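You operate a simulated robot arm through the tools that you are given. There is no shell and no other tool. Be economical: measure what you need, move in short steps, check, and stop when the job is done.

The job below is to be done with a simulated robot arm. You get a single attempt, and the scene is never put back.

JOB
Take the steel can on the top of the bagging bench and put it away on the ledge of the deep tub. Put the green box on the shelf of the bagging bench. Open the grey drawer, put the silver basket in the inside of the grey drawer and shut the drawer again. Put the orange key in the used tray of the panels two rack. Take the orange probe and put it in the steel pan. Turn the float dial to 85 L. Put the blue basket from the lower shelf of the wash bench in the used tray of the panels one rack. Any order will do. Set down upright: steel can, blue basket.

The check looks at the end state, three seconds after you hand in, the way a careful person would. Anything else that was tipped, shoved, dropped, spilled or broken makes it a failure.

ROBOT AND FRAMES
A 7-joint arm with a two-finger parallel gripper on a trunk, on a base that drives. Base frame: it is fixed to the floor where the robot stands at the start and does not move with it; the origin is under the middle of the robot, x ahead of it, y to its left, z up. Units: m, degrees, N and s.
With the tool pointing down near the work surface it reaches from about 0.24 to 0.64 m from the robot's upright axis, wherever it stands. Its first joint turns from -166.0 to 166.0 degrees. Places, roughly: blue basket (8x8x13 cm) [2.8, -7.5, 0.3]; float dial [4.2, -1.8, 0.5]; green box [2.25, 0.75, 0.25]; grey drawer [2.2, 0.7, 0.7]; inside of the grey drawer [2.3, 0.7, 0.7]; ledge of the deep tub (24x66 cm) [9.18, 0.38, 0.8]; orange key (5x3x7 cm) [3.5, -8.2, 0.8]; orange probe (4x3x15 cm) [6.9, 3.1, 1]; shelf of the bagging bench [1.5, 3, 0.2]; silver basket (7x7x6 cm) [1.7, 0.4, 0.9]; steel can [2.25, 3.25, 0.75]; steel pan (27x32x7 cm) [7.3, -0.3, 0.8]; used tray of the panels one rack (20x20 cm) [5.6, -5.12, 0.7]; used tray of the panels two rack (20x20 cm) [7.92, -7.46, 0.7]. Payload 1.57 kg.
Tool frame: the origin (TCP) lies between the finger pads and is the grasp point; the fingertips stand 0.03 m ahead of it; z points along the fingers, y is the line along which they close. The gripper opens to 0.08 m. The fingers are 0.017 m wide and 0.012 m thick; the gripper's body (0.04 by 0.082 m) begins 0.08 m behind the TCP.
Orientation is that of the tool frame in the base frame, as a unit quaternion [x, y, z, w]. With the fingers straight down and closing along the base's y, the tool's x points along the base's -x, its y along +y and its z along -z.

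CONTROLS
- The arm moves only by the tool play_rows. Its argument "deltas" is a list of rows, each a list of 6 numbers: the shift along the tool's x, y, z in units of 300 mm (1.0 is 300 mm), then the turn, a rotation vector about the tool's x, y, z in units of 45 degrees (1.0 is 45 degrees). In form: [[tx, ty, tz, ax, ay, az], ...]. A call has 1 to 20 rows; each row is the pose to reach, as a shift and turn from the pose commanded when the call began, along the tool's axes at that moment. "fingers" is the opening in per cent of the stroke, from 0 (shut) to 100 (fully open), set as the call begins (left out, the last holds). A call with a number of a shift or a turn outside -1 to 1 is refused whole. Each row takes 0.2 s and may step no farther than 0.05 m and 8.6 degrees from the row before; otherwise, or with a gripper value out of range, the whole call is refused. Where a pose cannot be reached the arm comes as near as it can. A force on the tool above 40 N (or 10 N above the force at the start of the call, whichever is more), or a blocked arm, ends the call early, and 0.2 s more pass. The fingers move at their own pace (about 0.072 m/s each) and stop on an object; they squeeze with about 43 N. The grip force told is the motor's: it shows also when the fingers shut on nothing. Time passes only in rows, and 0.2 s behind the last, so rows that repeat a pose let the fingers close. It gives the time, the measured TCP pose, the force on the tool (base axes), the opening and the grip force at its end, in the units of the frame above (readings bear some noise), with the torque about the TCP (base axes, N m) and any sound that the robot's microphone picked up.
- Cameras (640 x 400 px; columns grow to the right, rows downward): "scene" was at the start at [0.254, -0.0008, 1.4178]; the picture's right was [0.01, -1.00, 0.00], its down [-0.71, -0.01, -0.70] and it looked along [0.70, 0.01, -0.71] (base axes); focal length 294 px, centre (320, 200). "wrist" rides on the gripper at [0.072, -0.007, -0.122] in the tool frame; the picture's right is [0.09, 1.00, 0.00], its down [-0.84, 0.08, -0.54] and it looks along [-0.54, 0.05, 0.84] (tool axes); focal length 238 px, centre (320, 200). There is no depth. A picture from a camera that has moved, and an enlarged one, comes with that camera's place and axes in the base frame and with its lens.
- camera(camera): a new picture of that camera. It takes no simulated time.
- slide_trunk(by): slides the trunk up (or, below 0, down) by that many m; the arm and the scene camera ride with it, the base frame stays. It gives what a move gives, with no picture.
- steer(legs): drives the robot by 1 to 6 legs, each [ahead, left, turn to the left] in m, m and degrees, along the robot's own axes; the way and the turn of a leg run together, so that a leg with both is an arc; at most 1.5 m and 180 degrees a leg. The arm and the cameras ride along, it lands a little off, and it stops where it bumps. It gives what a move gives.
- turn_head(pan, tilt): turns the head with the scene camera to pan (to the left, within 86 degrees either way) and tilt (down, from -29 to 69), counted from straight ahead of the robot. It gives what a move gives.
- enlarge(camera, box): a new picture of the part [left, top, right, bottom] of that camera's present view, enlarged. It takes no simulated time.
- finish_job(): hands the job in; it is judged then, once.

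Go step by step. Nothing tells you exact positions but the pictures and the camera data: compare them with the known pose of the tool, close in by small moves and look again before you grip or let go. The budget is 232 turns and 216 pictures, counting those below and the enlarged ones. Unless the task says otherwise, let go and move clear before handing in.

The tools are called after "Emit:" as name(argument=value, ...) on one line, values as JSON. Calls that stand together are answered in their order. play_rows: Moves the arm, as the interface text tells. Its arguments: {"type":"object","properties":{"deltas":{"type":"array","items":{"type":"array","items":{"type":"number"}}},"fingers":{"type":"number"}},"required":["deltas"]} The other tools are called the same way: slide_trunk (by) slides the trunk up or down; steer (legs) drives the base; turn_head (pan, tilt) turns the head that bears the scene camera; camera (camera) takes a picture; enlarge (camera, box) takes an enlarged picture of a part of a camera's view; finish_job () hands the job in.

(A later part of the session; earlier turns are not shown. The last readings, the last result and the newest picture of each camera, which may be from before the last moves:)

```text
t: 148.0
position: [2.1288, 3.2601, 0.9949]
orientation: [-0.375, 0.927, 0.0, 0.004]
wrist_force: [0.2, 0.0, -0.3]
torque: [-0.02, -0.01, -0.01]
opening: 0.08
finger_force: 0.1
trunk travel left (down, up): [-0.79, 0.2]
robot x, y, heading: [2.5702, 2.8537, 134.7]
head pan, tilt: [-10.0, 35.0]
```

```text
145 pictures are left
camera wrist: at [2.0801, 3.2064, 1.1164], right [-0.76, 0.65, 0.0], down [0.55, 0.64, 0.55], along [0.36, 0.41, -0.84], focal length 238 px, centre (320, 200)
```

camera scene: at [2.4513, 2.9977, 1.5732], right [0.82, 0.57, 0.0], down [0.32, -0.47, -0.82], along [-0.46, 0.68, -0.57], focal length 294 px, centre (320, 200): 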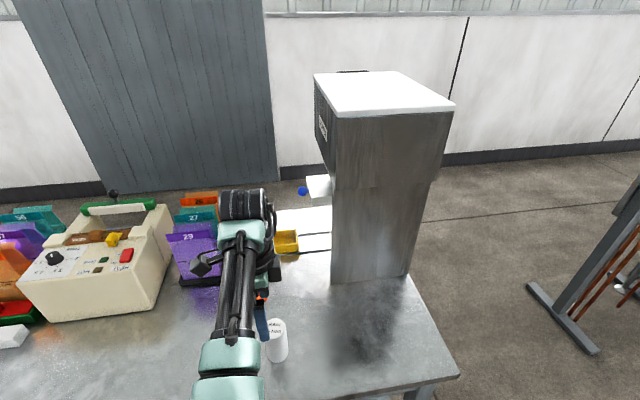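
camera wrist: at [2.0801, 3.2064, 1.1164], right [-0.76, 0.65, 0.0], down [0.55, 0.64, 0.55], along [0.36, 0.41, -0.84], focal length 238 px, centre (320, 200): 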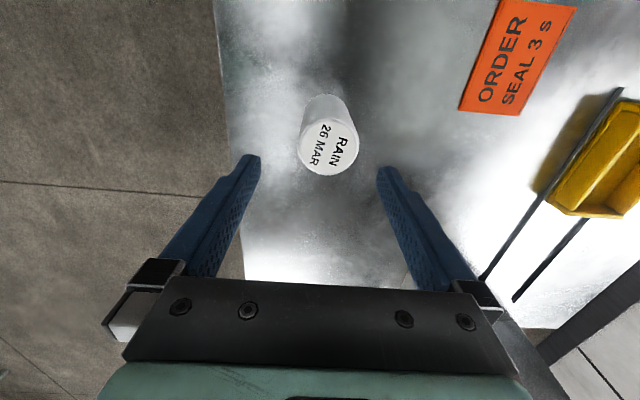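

Small correction (+6 mm forward) and descend to grip.

Emit:
play_rows(deltas=[[0.005, 0.02, 0.05, 0, 0, 0], [0.005, 0.02, 0.15, 0, 0, 0], [0.005, 0.02, 0.25, 0, 0, 0], [0.005, 0.02, 0.34, 0, 0, 0], [0.005, 0.02, 0.34, 0, 0, 0]])

Emit:
camera(camera="wrist")

```text
t: 149.2
position: [2.1365, 3.2565, 0.9099]
orientation: [-0.375, 0.927, 0.001, 0.003]
wrist_force: [-0.4, 0.3, 0.4]
torque: [-0.02, 0.03, 0.02]
opening: 0.0801
finger_force: 0.0
out of reach, approached as far as the arm can: row 3, 4, 5
trunk travel left (down, up): [-0.79, 0.2]
robot x, y, heading: [2.5668, 2.8566, 134.4]
head pan, tilt: [-10.0, 35.0]
```

```text
144 pictures are left
camera wrist: at [2.0885, 3.2029, 1.031], right [-0.76, 0.65, 0.0], down [0.55, 0.64, 0.55], along [0.36, 0.41, -0.84], focal length 238 px, centre (320, 200)
```

wrist: 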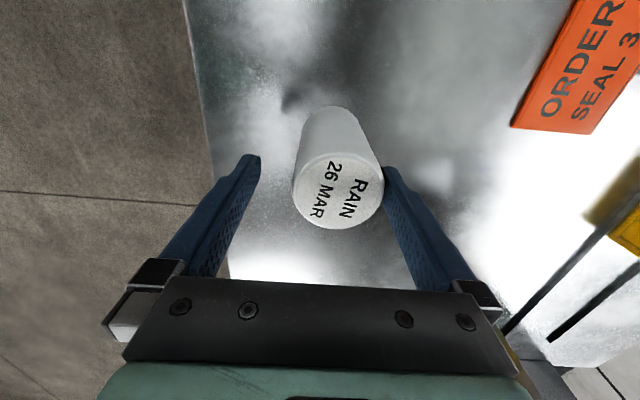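

The arm is at its reach limit; nudge the base forward and use the trunk for the last bit.

Emit:
steer(legs=[[0.014, 0, 0]])

Emit:
slide_trunk(by=-0.018)

Emit:
camera(camera="wrist")

```text
t: 149.9
position: [2.1286, 3.2651, 0.9101]
orientation: [-0.375, 0.927, 0.002, 0.002]
wrist_force: [-0.1, -0.6, -0.3]
torque: [0.0, -0.01, 0.04]
opening: 0.0802
finger_force: 0.1
trunk travel left (down, up): [-0.79, 0.2]
robot x, y, heading: [2.5599, 2.863, 134.5]
head pan, tilt: [-10.0, 35.0]
```

```text
t: 150.6
position: [2.1267, 3.2652, 0.8917]
orientation: [-0.375, 0.927, 0.0, 0.003]
wrist_force: [0.4, -0.7, -0.3]
torque: [-0.03, 0.02, -0.01]
opening: 0.0797
finger_force: 0.1
trunk travel left (down, up): [-0.772, 0.218]
robot x, y, heading: [2.5649, 2.8617, 134.3]
head pan, tilt: [-10.0, 35.0]
```

```text
143 pictures are left
camera wrist: at [2.0788, 3.2123, 1.0129], right [-0.76, 0.65, 0.0], down [0.55, 0.64, 0.55], along [0.36, 0.41, -0.84], focal length 238 px, centre (320, 200)
```

wrist: 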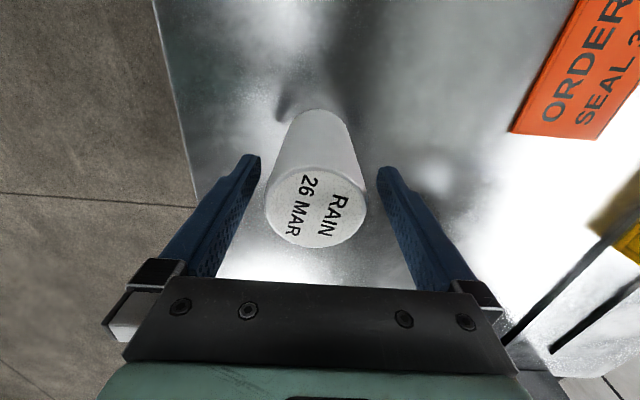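

Centred. Close, then lift with the trunk.

Emit:
play_rows(deltas=[[0, 0, 0, 0, 0, 0], [0, 0, 0, 0, 0, 0], [0, 0, 0, 0, 0, 0], [0, 0, 0, 0, 0, 0]], fingers=0)

Emit:
slide_trunk(by=0.12)

Emit:
camera(camera="wrist")

```text
t: 151.6
position: [2.1276, 3.2652, 0.8916]
orientation: [-0.374, 0.927, 0.001, 0.002]
wrist_force: [1.7, -1.1, 0.7]
torque: [-0.03, -0.03, -0.01]
opening: 0.0572
finger_force: 43.4
trunk travel left (down, up): [-0.772, 0.218]
robot x, y, heading: [2.5631, 2.8621, 134.6]
head pan, tilt: [-10.0, 35.0]
```

```text
t: 153.1
position: [2.1276, 3.2669, 1.0111]
orientation: [-0.375, 0.927, 0.0, 0.002]
wrist_force: [1.1, 0.6, -2.5]
torque: [0.03, 0.0, 0.0]
opening: 0.0573
finger_force: 42.9
trunk travel left (down, up): [-0.892, 0.098]
robot x, y, heading: [2.5611, 2.8631, 134.7]
head pan, tilt: [-10.0, 35.0]
```

```text
142 pictures are left
camera wrist: at [2.0788, 3.2123, 1.1328], right [-0.76, 0.65, 0.0], down [0.55, 0.64, 0.55], along [0.36, 0.41, -0.84], focal length 238 px, centre (320, 200)
```

wrist: 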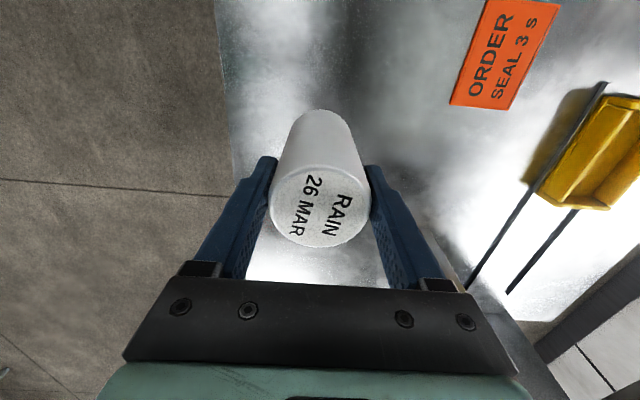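

Can held. Back off and look towards the far side of the hall.

Emit:
steer(legs=[[-0.55, 0, 0], [0, 0, -134.6]])

Emit:
turn_head(pan=25, tilt=15)

Emit:
camera(camera="scene")

Emit:
turn_head(pan=-35, tilt=15)

Emit:
camera(camera="scene")

```text
t: 161.7
position: [3.5337, 2.5252, 1.0124]
orientation: [0.691, 0.722, -0.002, 0.002]
wrist_force: [-0.2, -0.5, -3.1]
torque: [0.01, 0.02, 0.0]
opening: 0.0571
finger_force: 43.1
trunk travel left (down, up): [-0.892, 0.098]
robot x, y, heading: [2.9438, 2.4663, 3.1]
head pan, tilt: [-10.0, 35.0]
```

```text
t: 162.7
position: [3.5348, 2.5259, 1.0115]
orientation: [0.692, 0.722, -0.002, 0.001]
wrist_force: [0.7, -0.1, -3.2]
torque: [0.02, 0.01, 0.0]
opening: 0.0573
finger_force: 43.0
trunk travel left (down, up): [-0.892, 0.098]
robot x, y, heading: [2.9452, 2.47, 3.1]
head pan, tilt: [25.0, 15.0]
```

```text
141 pictures are left
camera scene: at [3.1998, 2.5197, 1.707], right [0.47, -0.88, 0.0], down [-0.23, -0.12, -0.97], along [0.85, 0.45, -0.26], focal length 294 px, centre (320, 200)
```

scene: 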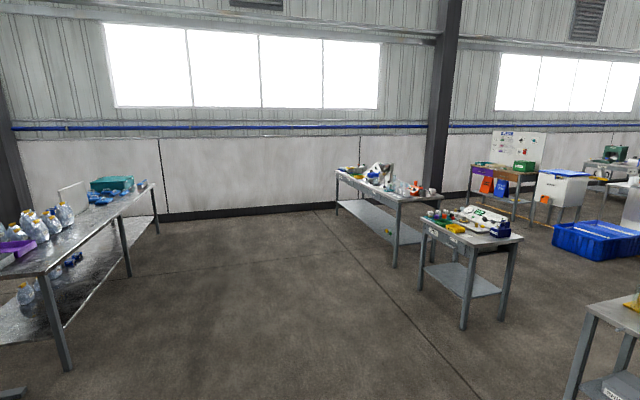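

```text
t: 164.0
position: [3.534, 2.5258, 1.0107]
orientation: [0.691, 0.722, -0.002, 0.001]
wrist_force: [-0.5, 0.6, -2.7]
torque: [0.0, -0.02, -0.01]
opening: 0.0571
finger_force: 42.7
trunk travel left (down, up): [-0.892, 0.098]
robot x, y, heading: [2.943, 2.4655, 2.9]
head pan, tilt: [-35.0, 15.0]
```

```text
140 pictures are left
camera scene: at [3.1965, 2.4266, 1.7071], right [-0.53, -0.85, 0.0], down [-0.22, 0.14, -0.97], along [0.82, -0.51, -0.26], focal length 294 px, centre (320, 200)
```

scene: 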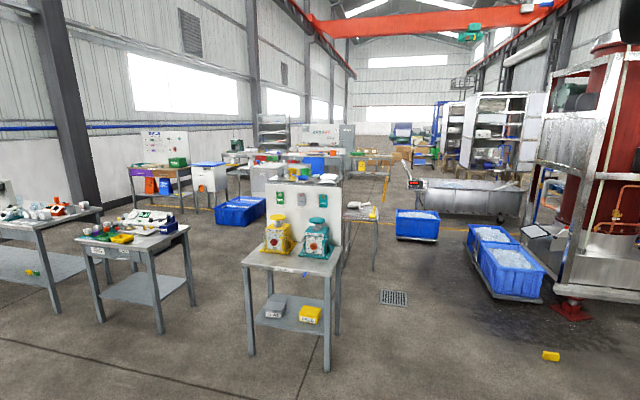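

Zoom in on the middle region to understand the tub and pan.

Emit:
enlarge(camera="scene", box=[190, 110, 390, 235])

Emit:
enlarge(camera="scene", box=[340, 90, 540, 215])

```text
3.20 times, centred on (290, 172) of scene
camera zoom: at [3.1965, 2.4266, 1.7071], right [-0.53, -0.85, 0.0], down [-0.22, 0.14, -0.97], along [0.82, -0.51, -0.26], focal length 939 px, centre (416, 288)
```

zoom: 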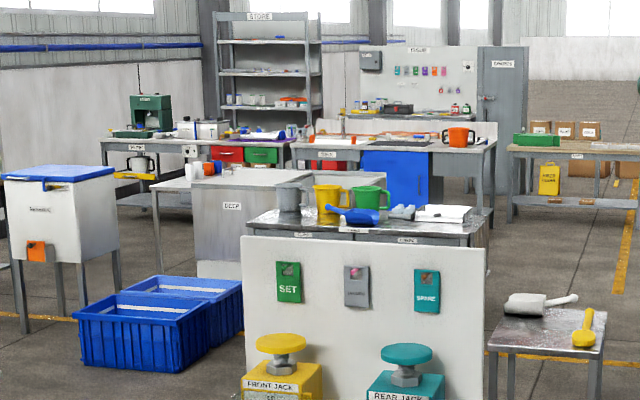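

```text
3.20 times, centred on (440, 152) of scene
camera zoom: at [3.1965, 2.4266, 1.7071], right [-0.53, -0.85, 0.0], down [-0.22, 0.14, -0.97], along [0.82, -0.51, -0.26], focal length 939 px, centre (-64, 352)
```

zoom: 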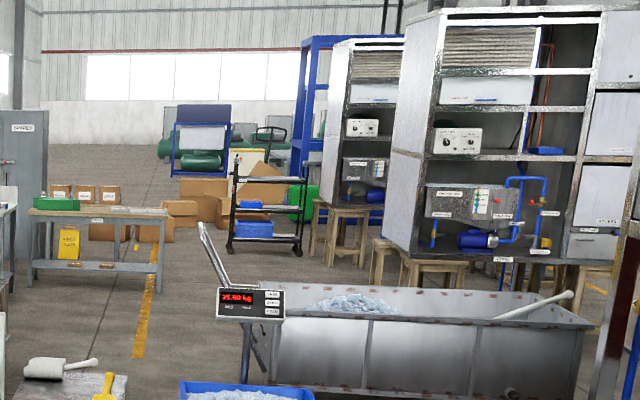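

Everything lies on a grid rotated ~-46°. There's a gap in the table row; I'll drive to face it and look.

Emit:
steer(legs=[[0, 0, -49.2], [0.4, 0.8, 0], [0.4, 0.75, 0]])

Emit:
turn_head(pan=0, tilt=25)

Emit:
camera(camera="scene")

Emit:
enlarge(camera="scene", box=[220, 60, 460, 210])

```text
t: 175.0
position: [5.0393, 2.5765, 1.012]
orientation: [0.927, 0.376, -0.003, 0.0]
wrist_force: [0.1, 0.5, -2.9]
torque: [0.04, 0.0, 0.0]
opening: 0.0569
finger_force: 43.3
trunk travel left (down, up): [-0.892, 0.098]
robot x, y, heading: [4.606, 2.9839, -45.5]
head pan, tilt: [-35.0, 15.0]
```

```text
t: 176.0
position: [5.0392, 2.577, 1.0116]
orientation: [0.927, 0.375, -0.003, 0.0]
wrist_force: [-0.1, 0.6, -1.8]
torque: [0.03, -0.04, 0.01]
opening: 0.0571
finger_force: 42.8
trunk travel left (down, up): [-0.892, 0.098]
robot x, y, heading: [4.606, 2.9829, -45.5]
head pan, tilt: [0.0, 25.0]
```

```text
137 pictures are left
camera scene: at [4.7922, 2.7921, 1.6909], right [-0.71, -0.7, 0.0], down [-0.3, 0.3, -0.91], along [0.63, -0.65, -0.42], focal length 294 px, centre (320, 200)
```

scene: 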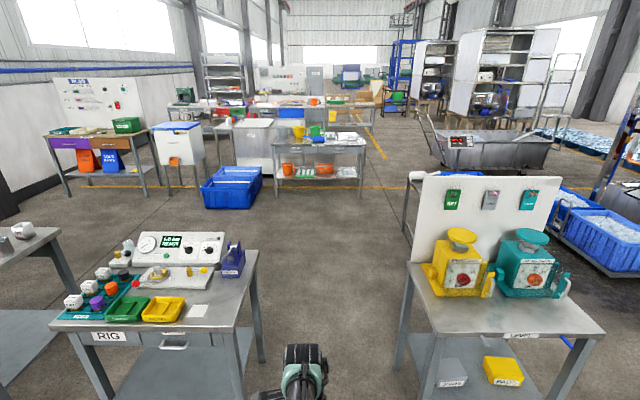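

```text
2.67 times, centred on (340, 135) of scene
camera zoom: at [4.7922, 2.7921, 1.6909], right [-0.71, -0.7, 0.0], down [-0.3, 0.3, -0.91], along [0.63, -0.65, -0.42], focal length 783 px, centre (267, 373)
```

zoom: 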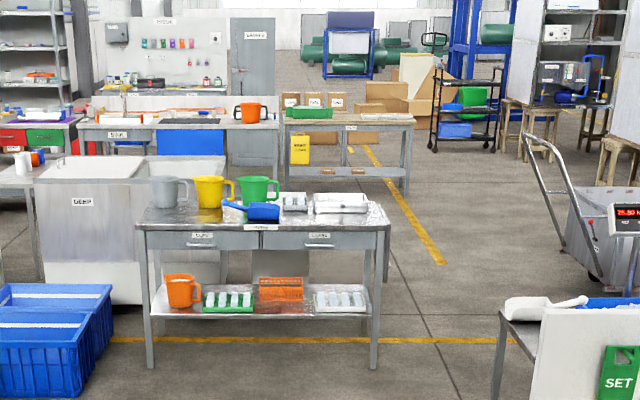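

Now clear. Zoom on the deep tub.

Emit:
enlarge(camera="scene", box=[190, 85, 318, 165])

Emit:
enlarge(camera="scene", box=[40, 80, 232, 200])

```text
5.00 times, centred on (254, 125) of scene
camera zoom: at [4.7922, 2.7921, 1.6909], right [-0.71, -0.7, 0.0], down [-0.3, 0.3, -0.91], along [0.63, -0.65, -0.42], focal length 1468 px, centre (650, 575)
```

zoom: 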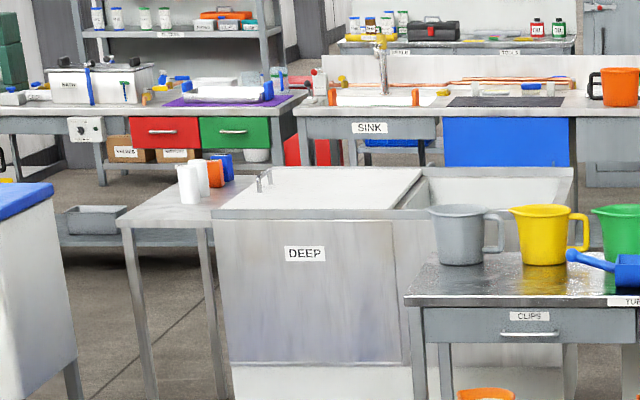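

```text
3.33 times, centred on (136, 140) of scene
camera zoom: at [4.7922, 2.7921, 1.6909], right [-0.71, -0.7, 0.0], down [-0.3, 0.3, -0.91], along [0.63, -0.65, -0.42], focal length 978 px, centre (933, 400)
```

zoom: 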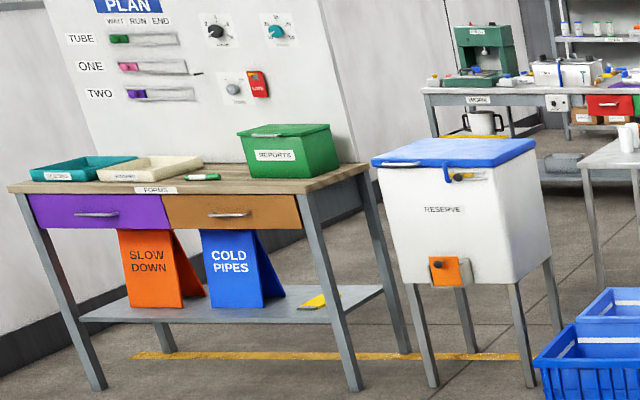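

The ledge is the side shelf on the left of the DEEP tub. Drive through the gap for a closer look.

Emit:
steer(legs=[[0, -0.025, -0.8], [1.3, 0, 0], [1.2, 0, 0]])

Emit:
turn_head(pan=20, tilt=28)

Emit:
camera(camera="scene")

Emit:
turn_head(pan=-25, tilt=25)

Emit:
camera(camera="scene")

```text
t: 188.7
position: [6.7708, 0.7644, 1.0124]
orientation: [0.926, 0.377, -0.003, 0.001]
wrist_force: [-0.1, -0.3, -3.1]
torque: [0.01, 0.01, -0.02]
opening: 0.0571
finger_force: 43.5
trunk travel left (down, up): [-0.892, 0.098]
robot x, y, heading: [6.3321, 1.1644, -45.4]
head pan, tilt: [0.0, 25.0]
```

```text
t: 189.5
position: [6.7707, 0.7641, 1.0126]
orientation: [0.926, 0.377, -0.003, 0.0]
wrist_force: [-0.9, 0.2, -2.6]
torque: [-0.01, -0.03, -0.02]
opening: 0.0568
finger_force: 42.5
trunk travel left (down, up): [-0.892, 0.098]
robot x, y, heading: [6.3322, 1.1655, -45.3]
head pan, tilt: [20.0, 28.0]
```

```text
133 pictures are left
camera scene: at [6.5394, 1.0052, 1.6861], right [-0.43, -0.9, 0.0], down [-0.42, 0.2, -0.88], along [0.8, -0.38, -0.47], focal length 294 px, centre (320, 200)
```

scene: 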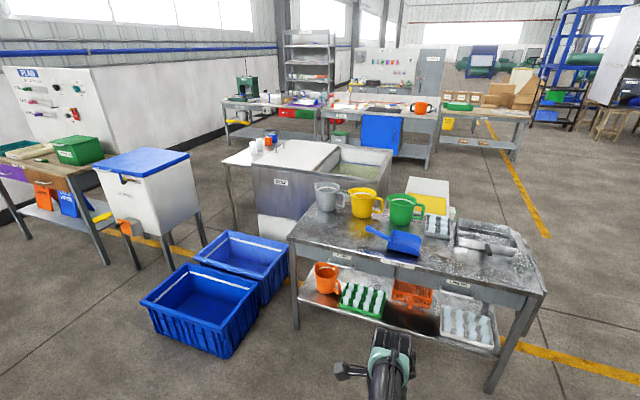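

```text
t: 190.6
position: [6.7707, 0.7646, 1.0112]
orientation: [0.926, 0.377, -0.002, 0.001]
wrist_force: [0.5, 0.2, -3.8]
torque: [0.01, -0.03, 0.0]
opening: 0.057
finger_force: 43.4
trunk travel left (down, up): [-0.892, 0.098]
robot x, y, heading: [6.3347, 1.1656, -45.4]
head pan, tilt: [-25.0, 25.0]
```

```text
132 pictures are left
camera scene: at [6.4882, 0.9575, 1.6908], right [-0.94, -0.34, 0.0], down [-0.14, 0.4, -0.91], along [0.31, -0.85, -0.42], focal length 294 px, centre (320, 200)
```

scene: 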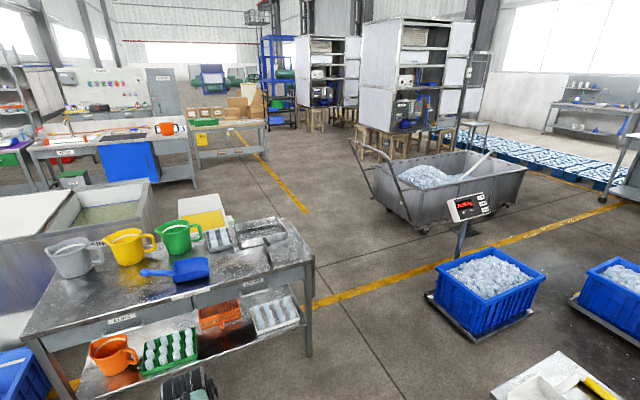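

I have a floor map. The ledge's free front end must be reached via the aisle behind the tub. Raise the can a bit and drive round the jug table's right end.

Emit:
slide_trunk(by=0.09)

Emit:
steer(legs=[[0, 0, -0.9], [0.65, -0.28, 0], [0.55, -0.68, 0]])

Emit:
turn_head(pan=10, tilt=30)

Emit:
camera(camera="scene")

```text
t: 191.8
position: [6.7705, 0.7637, 1.1005]
orientation: [0.926, 0.377, -0.003, 0.0]
wrist_force: [0.2, 0.1, -2.8]
torque: [-0.01, 0.03, 0.0]
opening: 0.0572
finger_force: 43.0
trunk travel left (down, up): [-0.982, 0.008]
robot x, y, heading: [6.3342, 1.1652, -45.6]
head pan, tilt: [-25.0, 25.0]
```

```text
t: 200.3
position: [6.9037, -0.7721, 1.1015]
orientation: [0.93, 0.368, -0.003, -0.001]
wrist_force: [-0.7, 0.2, -2.6]
torque: [0.01, -0.02, -0.02]
opening: 0.0569
finger_force: 42.7
trunk travel left (down, up): [-0.982, 0.008]
robot x, y, heading: [6.4756, -0.3589, -46.1]
head pan, tilt: [-25.0, 25.0]
```

```text
t: 201.3
position: [6.904, -0.772, 1.1017]
orientation: [0.93, 0.368, -0.002, 0.0]
wrist_force: [-0.6, 0.1, -3.7]
torque: [0.0, -0.02, 0.01]
opening: 0.0569
finger_force: 43.5
trunk travel left (down, up): [-0.982, 0.008]
robot x, y, heading: [6.477, -0.3591, -46.2]
head pan, tilt: [10.0, 30.0]
```

```text
131 pictures are left
camera scene: at [6.6683, -0.5395, 1.7729], right [-0.59, -0.81, 0.0], down [-0.4, 0.3, -0.87], along [0.7, -0.51, -0.5], focal length 294 px, centre (320, 200)
```

scene: 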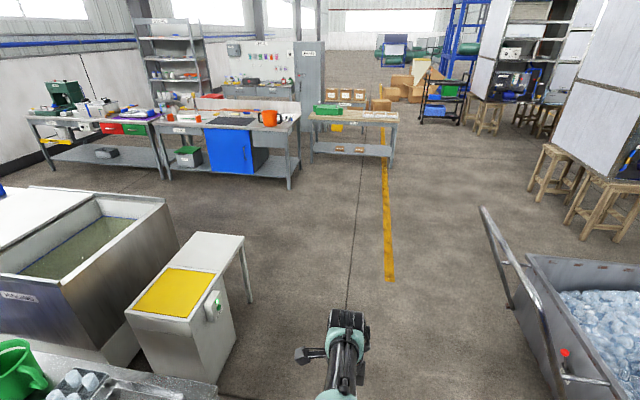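

The aisle behind the tub is wide (F 6.5–8.2). Drive up, turn round, and sidestep along behind the tub.

Emit:
steer(legs=[[1.3, 0, 0], [1.3, 0, 0], [0, 0, 180], [0, -1.5, 0], [0, -1.2, 0]])

Emit:
turn_head(pan=10, tilt=30)

Emit:
camera(camera="scene")

```text
t: 234.0
position: [9.7203, 0.0353, 1.1029]
orientation: [-0.38, 0.925, 0.0, 0.002]
wrist_force: [0.6, 0.5, -2.4]
torque: [0.0, 0.01, 0.0]
opening: 0.0569
finger_force: 42.4
trunk travel left (down, up): [-0.982, 0.008]
robot x, y, heading: [10.1631, -0.3613, 135.0]
head pan, tilt: [10.0, 30.0]
```

```text
t: 234.6
position: [9.7212, 0.0359, 1.1013]
orientation: [-0.38, 0.925, 0.0, 0.003]
wrist_force: [0.4, -0.4, -3.4]
torque: [0.03, 0.0, -0.02]
opening: 0.0569
finger_force: 42.8
trunk travel left (down, up): [-0.982, 0.008]
robot x, y, heading: [10.1632, -0.3648, 135.5]
head pan, tilt: [10.0, 30.0]
```

```text
130 pictures are left
camera scene: at [9.9685, -0.1923, 1.7729], right [0.57, 0.82, 0.0], down [0.41, -0.29, -0.87], along [-0.71, 0.49, -0.5], focal length 294 px, centre (320, 200)
```

scene: 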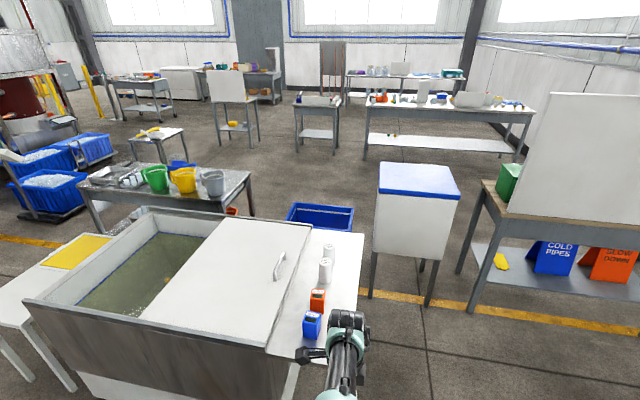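

Ledge with existing cans in view. Zoom to place precisely.

Emit:
enlarge(camera="scene", box=[260, 210, 420, 310])

```text
4.00 times, centred on (340, 260) of scene
camera zoom: at [9.9685, -0.1923, 1.7729], right [0.57, 0.82, 0.0], down [0.41, -0.29, -0.87], along [-0.71, 0.49, -0.5], focal length 1174 px, centre (240, -40)
```

zoom: 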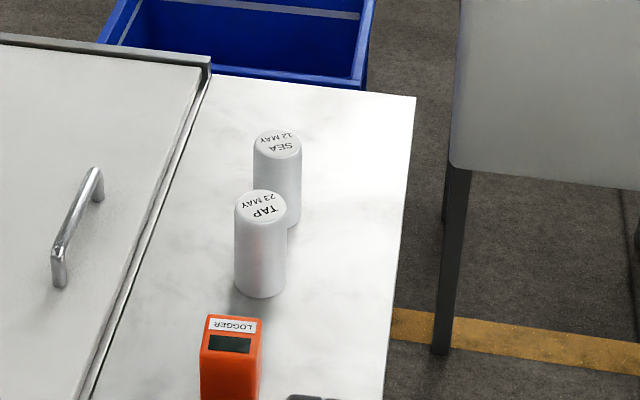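

Target on the ledge: about (9.068, 0.559), clear of the SEA can. Move round to the ledge's left side and face it.

Emit:
steer(legs=[[0, -0.71, 0], [0.8, 0, 0], [0, 0, 47.2]])

Emit:
turn_head(pan=0, tilt=40)

Emit:
camera(camera="scene")

Emit:
camera(camera="wrist")

```text
t: 244.5
position: [9.4995, 0.6527, 1.1013]
orientation: [0.716, -0.698, -0.001, -0.002]
wrist_force: [0.5, 0.3, -3.2]
torque: [0.02, -0.02, -0.02]
opening: 0.0569
finger_force: 42.7
trunk travel left (down, up): [-0.982, 0.008]
robot x, y, heading: [10.087, 0.703, -177.9]
head pan, tilt: [10.0, 30.0]
```

```text
t: 245.2
position: [9.4984, 0.6544, 1.1015]
orientation: [0.716, -0.698, -0.001, -0.003]
wrist_force: [0.8, 0.6, -3.2]
torque: [0.02, 0.03, -0.01]
opening: 0.057
finger_force: 42.8
trunk travel left (down, up): [-0.982, 0.008]
robot x, y, heading: [10.0932, 0.7037, -178.1]
head pan, tilt: [0.0, 40.0]
```

```text
128 pictures are left
camera scene: at [9.8385, 0.6902, 1.7576], right [-0.03, 1.0, 0.0], down [0.64, 0.02, -0.77], along [-0.77, -0.03, -0.64], focal length 294 px, centre (320, 200)
```

scene: 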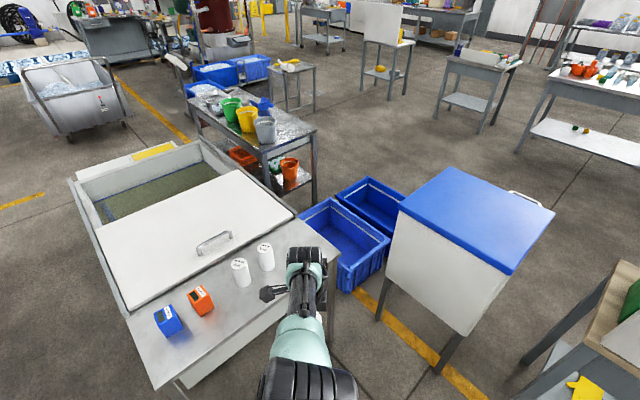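

```text
127 pictures are left
camera wrist: at [9.5068, 0.5828, 1.2226], right [-0.99, -0.12, 0.0], down [-0.1, 0.83, 0.55], along [-0.06, 0.54, -0.84], focal length 238 px, centre (320, 200)
```

wrist: 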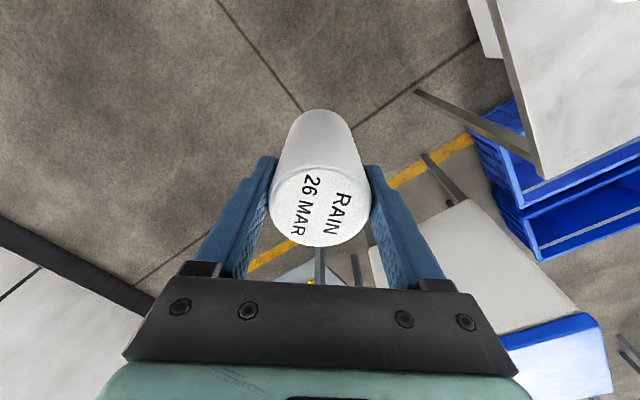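

Advance toward the target.

Emit:
steer(legs=[[0.433, 0.08, 0]])

Emit:
camera(camera="wrist")

Emit:
camera(camera="scene")

```text
t: 247.9
position: [9.0739, 0.5591, 1.1024]
orientation: [0.716, -0.698, -0.001, -0.003]
wrist_force: [1.1, -0.4, -3.3]
torque: [-0.02, 0.0, -0.01]
opening: 0.0569
finger_force: 43.5
trunk travel left (down, up): [-0.982, 0.008]
robot x, y, heading: [9.6622, 0.6074, -177.7]
head pan, tilt: [0.0, 40.0]
```

```text
126 pictures are left
camera wrist: at [9.0812, 0.4881, 1.2231], right [-0.99, -0.12, 0.0], down [-0.1, 0.83, 0.55], along [-0.06, 0.54, -0.84], focal length 238 px, centre (320, 200)
```

wrist: 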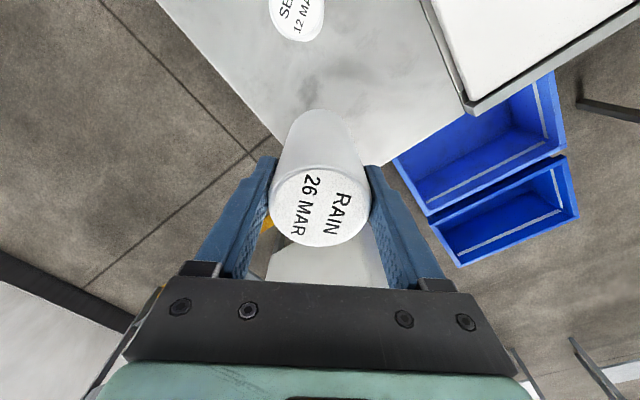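

```text
125 pictures are left
camera scene: at [9.4131, 0.596, 1.7577], right [-0.03, 1.0, 0.0], down [0.64, 0.02, -0.77], along [-0.77, -0.03, -0.64], focal length 294 px, centre (320, 200)
```

scene: 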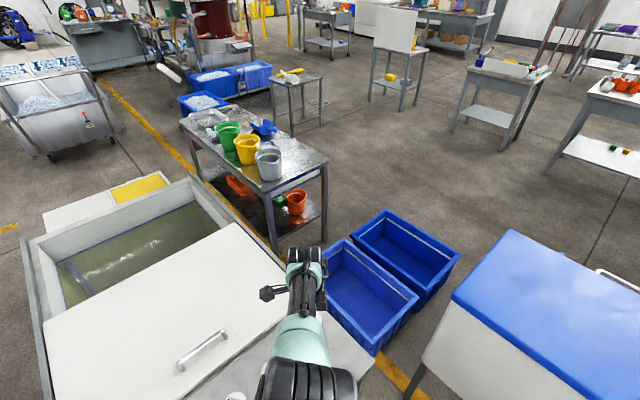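

Landing point is well inside the ledge. Lower with the trunk.

Emit:
slide_trunk(by=-0.18)

Emit:
camera(camera="wrist")

```text
t: 249.9
position: [9.0726, 0.5594, 0.9209]
orientation: [0.716, -0.698, -0.001, -0.002]
wrist_force: [1.2, -0.4, -3.7]
torque: [-0.02, 0.0, -0.01]
opening: 0.0571
finger_force: 43.0
trunk travel left (down, up): [-0.802, 0.188]
robot x, y, heading: [9.6657, 0.61, -177.7]
head pan, tilt: [0.0, 40.0]
```

```text
124 pictures are left
camera wrist: at [9.0808, 0.488, 1.0427], right [-0.99, -0.12, 0.0], down [-0.1, 0.83, 0.55], along [-0.06, 0.54, -0.84], focal length 238 px, centre (320, 200)
```

wrist: 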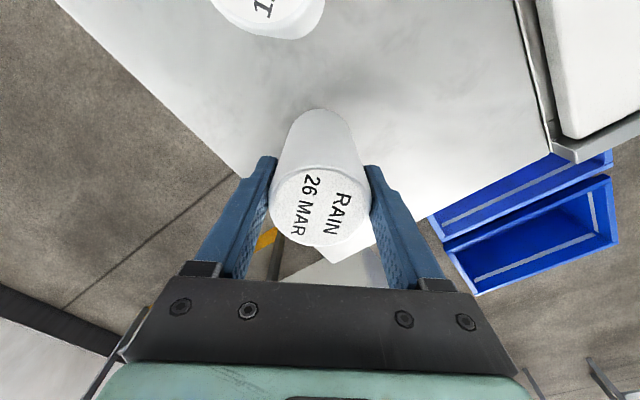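

Emit:
slide_trunk(by=-0.02)

Emit:
slide_trunk(by=-0.007)

Emit:
camera(camera="wrist")

```text
t: 250.6
position: [9.073, 0.5592, 0.9003]
orientation: [0.716, -0.698, -0.001, -0.002]
wrist_force: [0.0, 0.6, -3.6]
torque: [-0.01, 0.0, 0.0]
opening: 0.0569
finger_force: 43.3
trunk travel left (down, up): [-0.782, 0.208]
robot x, y, heading: [9.6665, 0.6033, -178.0]
head pan, tilt: [0.0, 40.0]
```

```text
t: 251.1
position: [9.0743, 0.5589, 0.8938]
orientation: [0.716, -0.698, -0.002, -0.002]
wrist_force: [0.4, 0.1, -3.7]
torque: [-0.01, 0.0, 0.0]
opening: 0.0573
finger_force: 43.1
trunk travel left (down, up): [-0.775, 0.215]
robot x, y, heading: [9.6619, 0.6058, -177.9]
head pan, tilt: [0.0, 40.0]
```

```text
123 pictures are left
camera wrist: at [9.0808, 0.488, 1.0156], right [-0.99, -0.12, 0.0], down [-0.1, 0.83, 0.55], along [-0.06, 0.54, -0.84], focal length 238 px, centre (320, 200)
```

wrist: 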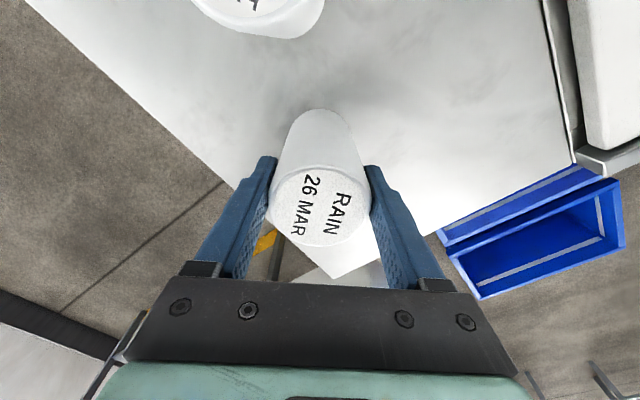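

Emit:
slide_trunk(by=-0.006)

Emit:
slide_trunk(by=-0.005)

Emit:
slide_trunk(by=-0.005)

```text
t: 251.7
position: [9.0718, 0.5596, 0.8931]
orientation: [0.717, -0.698, -0.003, -0.001]
wrist_force: [3.2, -0.9, 20.4]
torque: [-0.03, -0.82, -0.04]
opening: 0.0571
finger_force: 42.7
trunk travel left (down, up): [-0.769, 0.221]
robot x, y, heading: [9.6661, 0.6065, -178.0]
head pan, tilt: [0.0, 40.0]
```

```text
t: 252.2
position: [9.0726, 0.5596, 0.8881]
orientation: [0.717, -0.697, -0.004, 0.0]
wrist_force: [4.3, -0.7, 39.3]
torque: [0.23, -1.12, -0.05]
opening: 0.057
finger_force: 42.9
trunk travel left (down, up): [-0.764, 0.226]
robot x, y, heading: [9.6642, 0.6095, -178.0]
head pan, tilt: [0.0, 40.0]
```

```text
t: 252.7
position: [9.0721, 0.5587, 0.8836]
orientation: [0.717, -0.697, -0.005, 0.002]
wrist_force: [2.4, 0.6, 35.6]
torque: [0.11, -1.05, -0.02]
opening: 0.0569
finger_force: 43.1
trunk travel left (down, up): [-0.759, 0.231]
robot x, y, heading: [9.6669, 0.6058, -178.2]
head pan, tilt: [0.0, 40.0]
```

Touching and pressing slightly; ease back up 1 cm, release, and rise.

Emit:
slide_trunk(by=0.01)

Emit:
play_rows(deltas=[[0, 0, 0, 0, 0, 0], [0, 0, 0, 0, 0, 0], [0, 0, 0, 0, 0, 0]], fingers=100)

Emit:
camera(camera="wrist")

Emit:
slide_trunk(by=0.22)

Emit:
camera(camera="wrist")

```text
t: 253.3
position: [9.0755, 0.5582, 0.886]
orientation: [0.717, -0.697, 0.001, -0.004]
wrist_force: [-0.6, 0.5, -3.2]
torque: [0.0, -0.01, -0.02]
opening: 0.0571
finger_force: 43.1
trunk travel left (down, up): [-0.769, 0.221]
robot x, y, heading: [9.6654, 0.607, -177.8]
head pan, tilt: [0.0, 40.0]
```

```text
t: 254.1
position: [9.0736, 0.5578, 0.889]
orientation: [0.716, -0.698, -0.002, -0.003]
wrist_force: [0.2, 0.2, 0.0]
torque: [-0.01, 0.01, 0.01]
opening: 0.0802
finger_force: 0.1
trunk travel left (down, up): [-0.769, 0.221]
robot x, y, heading: [9.6632, 0.6044, -178.1]
head pan, tilt: [0.0, 40.0]
```

```text
122 pictures are left
camera wrist: at [9.0809, 0.488, 1.0098], right [-0.99, -0.12, 0.0], down [-0.1, 0.83, 0.55], along [-0.06, 0.54, -0.84], focal length 238 px, centre (320, 200)
```

wrist: 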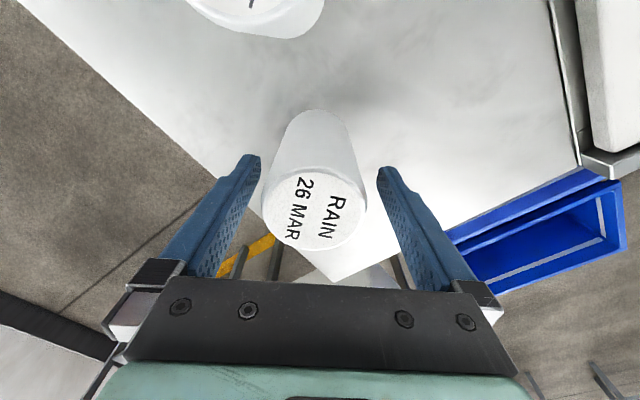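

```text
t: 256.4
position: [9.0733, 0.5591, 1.1076]
orientation: [0.716, -0.698, -0.001, -0.003]
wrist_force: [0.3, -0.1, -0.2]
torque: [0.01, -0.01, -0.01]
opening: 0.08
finger_force: 0.1
trunk travel left (down, up): [-0.989, 0.001]
robot x, y, heading: [9.666, 0.6029, -178.1]
head pan, tilt: [0.0, 40.0]
```

```text
121 pictures are left
camera wrist: at [9.0809, 0.488, 1.2298], right [-0.99, -0.12, 0.0], down [-0.1, 0.83, 0.55], along [-0.06, 0.54, -0.84], focal length 238 px, centre (320, 200)
```

wrist: 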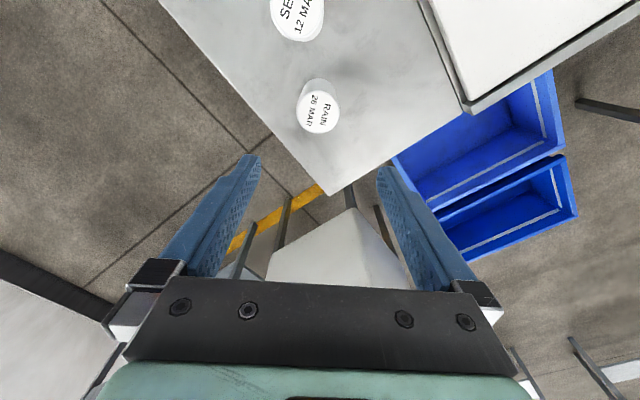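

The can stands upright on the ledge. Now return the same way round toward the probe table.

Emit:
steer(legs=[[-0.45, 0, 0], [0, 0, -48.3], [-0.85, 0, 0], [0, 1.5, 0], [0, 1.5, 0], [0, 0.35, 0]])

Emit:
turn_head(pan=0, tilt=30)

Emit:
camera(camera="scene")

```text
t: 281.3
position: [7.8816, -1.914, 1.1083]
orientation: [-0.377, 0.926, 0.0, 0.003]
wrist_force: [-0.4, -0.6, -0.4]
torque: [0.0, -0.01, -0.01]
opening: 0.08
finger_force: 0.1
trunk travel left (down, up): [-0.989, 0.001]
robot x, y, heading: [8.3205, -2.3134, 134.9]
head pan, tilt: [0.0, 40.0]
```

```text
t: 282.0
position: [7.8812, -1.9143, 1.1082]
orientation: [-0.377, 0.926, -0.001, 0.002]
wrist_force: [0.1, -0.2, 0.3]
torque: [-0.02, -0.02, 0.02]
opening: 0.0803
finger_force: 0.0
trunk travel left (down, up): [-0.989, 0.001]
robot x, y, heading: [8.3161, -2.3162, 134.7]
head pan, tilt: [0.0, 30.0]
```

```text
120 pictures are left
camera scene: at [8.1375, -2.1335, 1.7799], right [0.71, 0.7, 0.0], down [0.35, -0.35, -0.87], along [-0.61, 0.61, -0.5], focal length 294 px, centre (320, 200)
```

scene: 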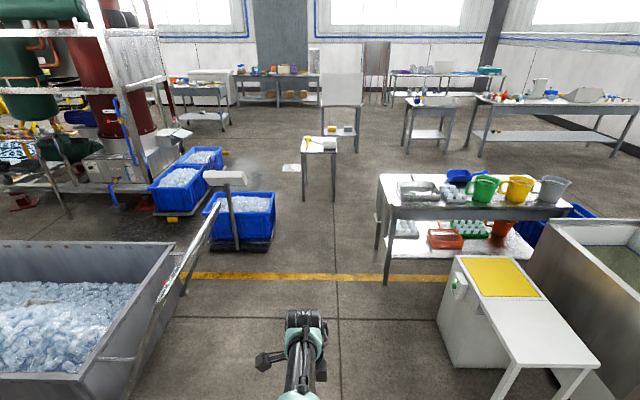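

Corridor as mapped. Continue back through and over to the probe table.

Emit:
steer(legs=[[0, 0, -1.1], [1.4, 0, 0], [1.26, 0, 0], [0.55, -0.68, 0], [0.62, -0.3, 0], [0, -1.4, 0]])

Emit:
turn_head(pan=-15, tilt=28)

Emit:
camera(camera="scene")

```text
t: 309.6
position: [7.0603, 2.5597, 1.108]
orientation: [-0.371, 0.929, 0.0, 0.003]
wrist_force: [0.5, 0.3, 0.1]
torque: [0.03, 0.02, 0.03]
opening: 0.0802
finger_force: 0.1
trunk travel left (down, up): [-0.989, 0.001]
robot x, y, heading: [7.4915, 2.1516, 134.1]
head pan, tilt: [0.0, 30.0]
```

```text
t: 310.4
position: [7.061, 2.5582, 1.1081]
orientation: [-0.372, 0.928, 0.001, 0.002]
wrist_force: [0.1, -0.2, 0.1]
torque: [-0.01, -0.02, -0.03]
opening: 0.08
finger_force: 0.2
trunk travel left (down, up): [-0.989, 0.001]
robot x, y, heading: [7.4924, 2.149, 134.1]
head pan, tilt: [-15.0, 28.0]
```

```text
119 pictures are left
camera scene: at [7.3322, 2.3518, 1.7831], right [0.87, 0.49, 0.0], down [0.23, -0.41, -0.88], along [-0.43, 0.77, -0.47], focal length 294 px, centre (320, 200)
```

scene: 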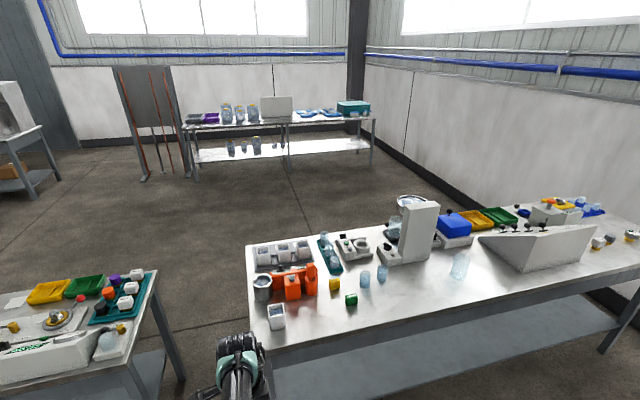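

Emit:
enlarge(camera="scene", box=[240, 220, 400, 320])

Emit:
enlarge(camera="scene", box=[400, 180, 640, 330])

```text
4.00 times, centred on (320, 270) of scene
camera zoom: at [7.3322, 2.3518, 1.7831], right [0.87, 0.49, 0.0], down [0.23, -0.41, -0.88], along [-0.43, 0.77, -0.47], focal length 1174 px, centre (320, -80)
```

zoom: 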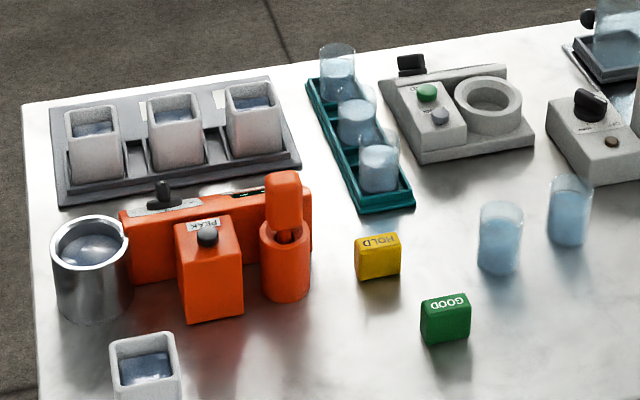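

```text
2.67 times, centred on (520, 255) of scene
camera zoom: at [7.3322, 2.3518, 1.7831], right [0.87, 0.49, 0.0], down [0.23, -0.41, -0.88], along [-0.43, 0.77, -0.47], focal length 783 px, centre (-213, 53)
```

zoom: 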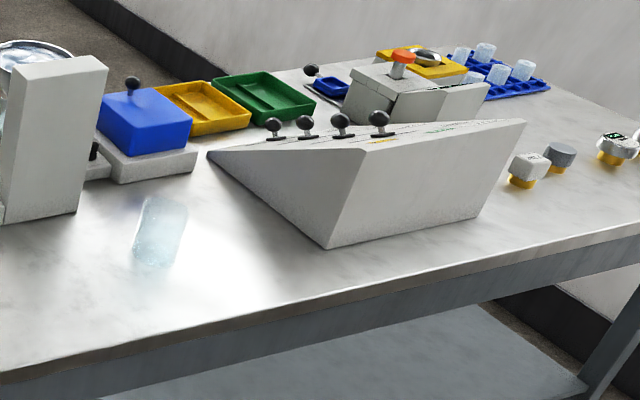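

The orange probe stands in its holder on the orange device. Move closer and triangulate.

Emit:
steer(legs=[[0.3, -0.25, 0]])

Emit:
camera(camera="wrist")

Emit:
camera(camera="scene")

```text
t: 312.9
position: [7.0282, 2.9511, 1.1087]
orientation: [-0.374, 0.927, 0.0, 0.003]
wrist_force: [0.4, 0.0, 1.2]
torque: [-0.02, -0.03, 0.05]
opening: 0.0802
finger_force: 0.1
trunk travel left (down, up): [-0.989, 0.001]
robot x, y, heading: [7.4619, 2.5475, 134.4]
head pan, tilt: [-15.0, 28.0]
```

```text
116 pictures are left
camera wrist: at [6.9801, 2.8972, 1.2302], right [-0.76, 0.65, 0.0], down [0.55, 0.63, 0.55], along [0.36, 0.41, -0.84], focal length 238 px, centre (320, 200)
```

wrist: 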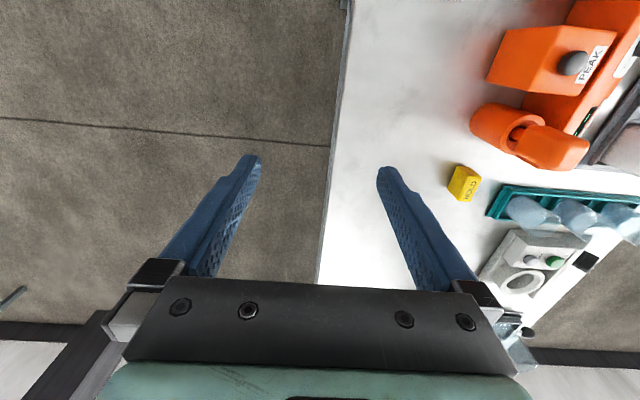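

```text
115 pictures are left
camera scene: at [7.3013, 2.7445, 1.7833], right [0.87, 0.49, 0.0], down [0.23, -0.41, -0.88], along [-0.43, 0.77, -0.47], focal length 294 px, centre (320, 200)
```

scene: 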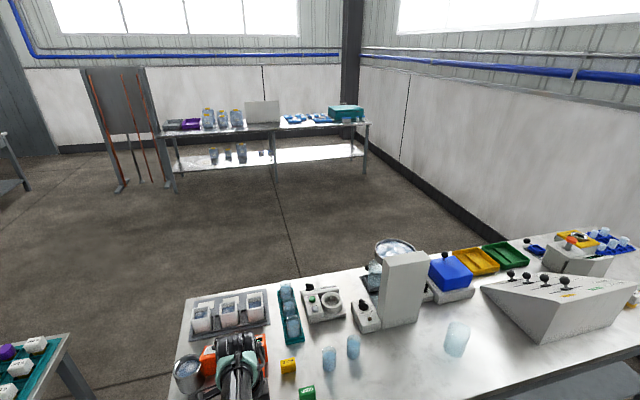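

Lateral alignment is good. Advance 0.2 m for a second viewpoint.

Emit:
steer(legs=[[0.2, 0, 0]])

Emit:
camera(camera="wrist")

```text
t: 314.5
position: [6.8882, 3.0971, 1.1087]
orientation: [-0.372, 0.928, -0.001, 0.003]
wrist_force: [0.2, -0.5, -0.2]
torque: [0.02, -0.02, -0.03]
opening: 0.0801
finger_force: 0.0
trunk travel left (down, up): [-0.989, 0.001]
robot x, y, heading: [7.3181, 2.6926, 134.3]
head pan, tilt: [-15.0, 28.0]
```

```text
114 pictures are left
camera wrist: at [6.8387, 3.0446, 1.2305], right [-0.75, 0.66, 0.0], down [0.55, 0.63, 0.55], along [0.36, 0.41, -0.84], focal length 238 px, centre (320, 200)
```

wrist: 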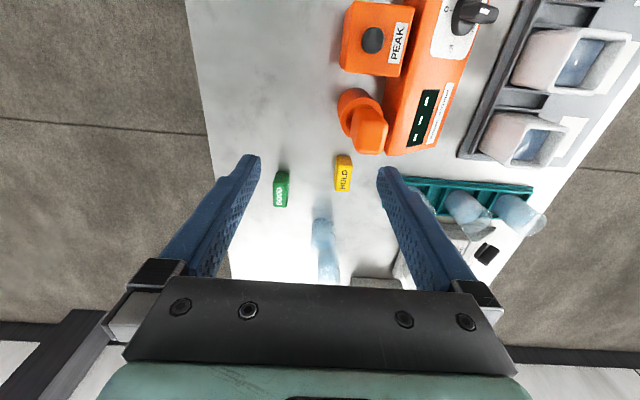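

Emit:
enlarge(camera="wrist", box=[310, 70, 438, 150])

Emit:
enlarge(camera="wrist", box=[310, 100, 438, 180])

```text
5.00 times, centred on (374, 110) of wrist
camera zoom: at [6.8387, 3.0446, 1.2305], right [-0.75, 0.66, 0.0], down [0.55, 0.63, 0.55], along [0.36, 0.41, -0.84], focal length 1192 px, centre (50, 650)
```

zoom: 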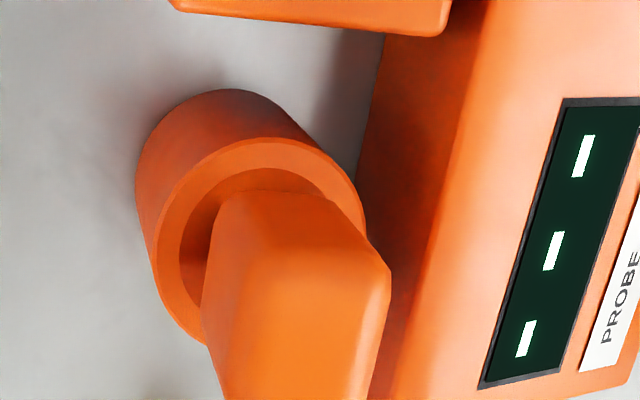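

```text
5.00 times, centred on (374, 140) of wrist
camera zoom: at [6.8387, 3.0446, 1.2305], right [-0.75, 0.66, 0.0], down [0.55, 0.63, 0.55], along [0.36, 0.41, -0.84], focal length 1192 px, centre (50, 500)
```

zoom: 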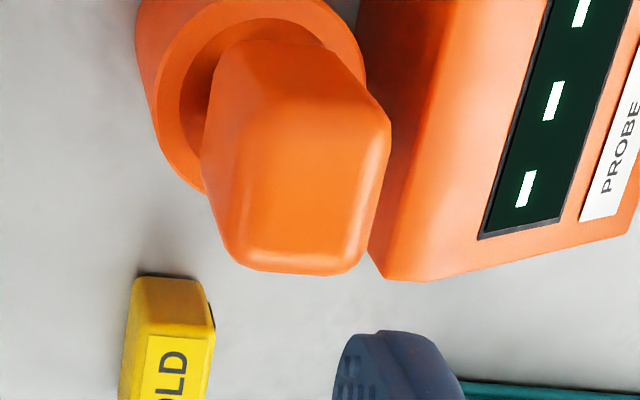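

Probe top at about (6.851, 3.136, 1.00). Drive forward 0.054 m and lower with the trunk, fingers at 60 %.

Emit:
play_rows(deltas=[[0, 0, 0, 0, 0, 0], [0, 0, 0, 0, 0, 0]], fingers=62)

Emit:
steer(legs=[[0.054, 0, 0]])

Emit:
slide_trunk(by=-0.05)

Emit:
camera(camera="wrist")

```text
t: 315.1
position: [6.8868, 3.0989, 1.1077]
orientation: [-0.372, 0.928, 0.001, 0.002]
wrist_force: [-0.6, -0.2, 0.0]
torque: [0.0, -0.02, 0.01]
opening: 0.0493
finger_force: 0.0
trunk travel left (down, up): [-0.989, 0.001]
robot x, y, heading: [7.3195, 2.6912, 134.1]
head pan, tilt: [-15.0, 28.0]
```

```text
t: 316.0
position: [6.851, 3.1359, 1.1097]
orientation: [-0.372, 0.928, 0.001, 0.002]
wrist_force: [0.4, -0.4, 0.3]
torque: [0.03, -0.02, 0.01]
opening: 0.0497
finger_force: 0.1
trunk travel left (down, up): [-0.989, 0.001]
robot x, y, heading: [7.279, 2.7285, 134.4]
head pan, tilt: [-15.0, 28.0]
```

```text
t: 316.9
position: [6.8488, 3.1372, 1.0594]
orientation: [-0.372, 0.928, 0.0, 0.003]
wrist_force: [-0.1, -0.2, 0.2]
torque: [0.01, 0.01, 0.01]
opening: 0.0495
finger_force: 0.1
trunk travel left (down, up): [-0.939, 0.051]
robot x, y, heading: [7.2776, 2.7306, 134.0]
head pan, tilt: [-15.0, 28.0]
```

```text
111 pictures are left
camera wrist: at [6.8005, 3.0837, 1.1803], right [-0.76, 0.66, 0.0], down [0.55, 0.63, 0.55], along [0.36, 0.41, -0.84], focal length 238 px, centre (320, 200)
```

wrist: 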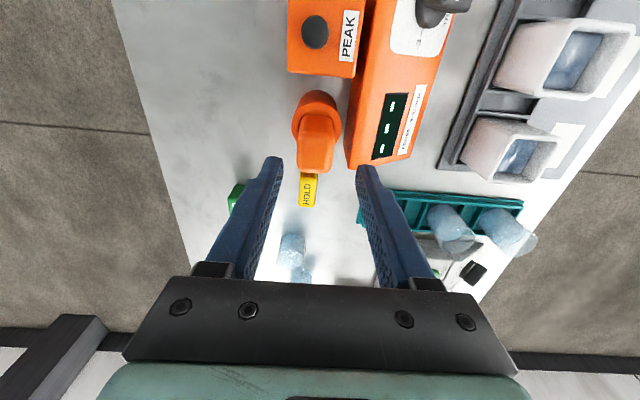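

Centred. Descend 7 cm and grip.

Emit:
slide_trunk(by=-0.07)

Emit:
camera(camera="wrist")

```text
t: 318.0
position: [6.8477, 3.1379, 0.989]
orientation: [-0.372, 0.928, 0.0, 0.003]
wrist_force: [0.0, -0.5, -0.1]
torque: [0.04, 0.01, -0.01]
opening: 0.0496
finger_force: 0.1
trunk travel left (down, up): [-0.869, 0.121]
robot x, y, heading: [7.2797, 2.7297, 134.3]
head pan, tilt: [-15.0, 28.0]
```

```text
110 pictures are left
camera wrist: at [6.8001, 3.084, 1.11], right [-0.76, 0.66, 0.0], down [0.55, 0.63, 0.55], along [0.36, 0.41, -0.84], focal length 238 px, centre (320, 200)
```

wrist: 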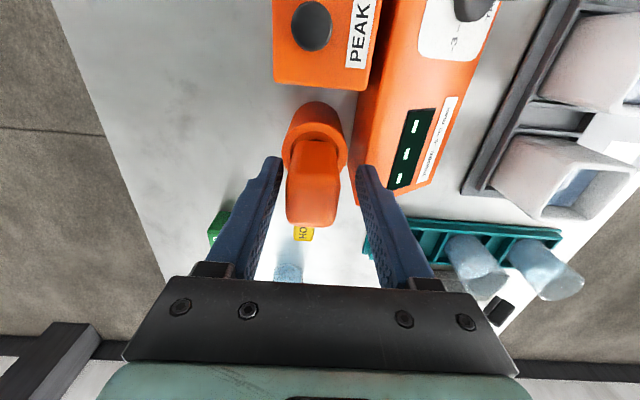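

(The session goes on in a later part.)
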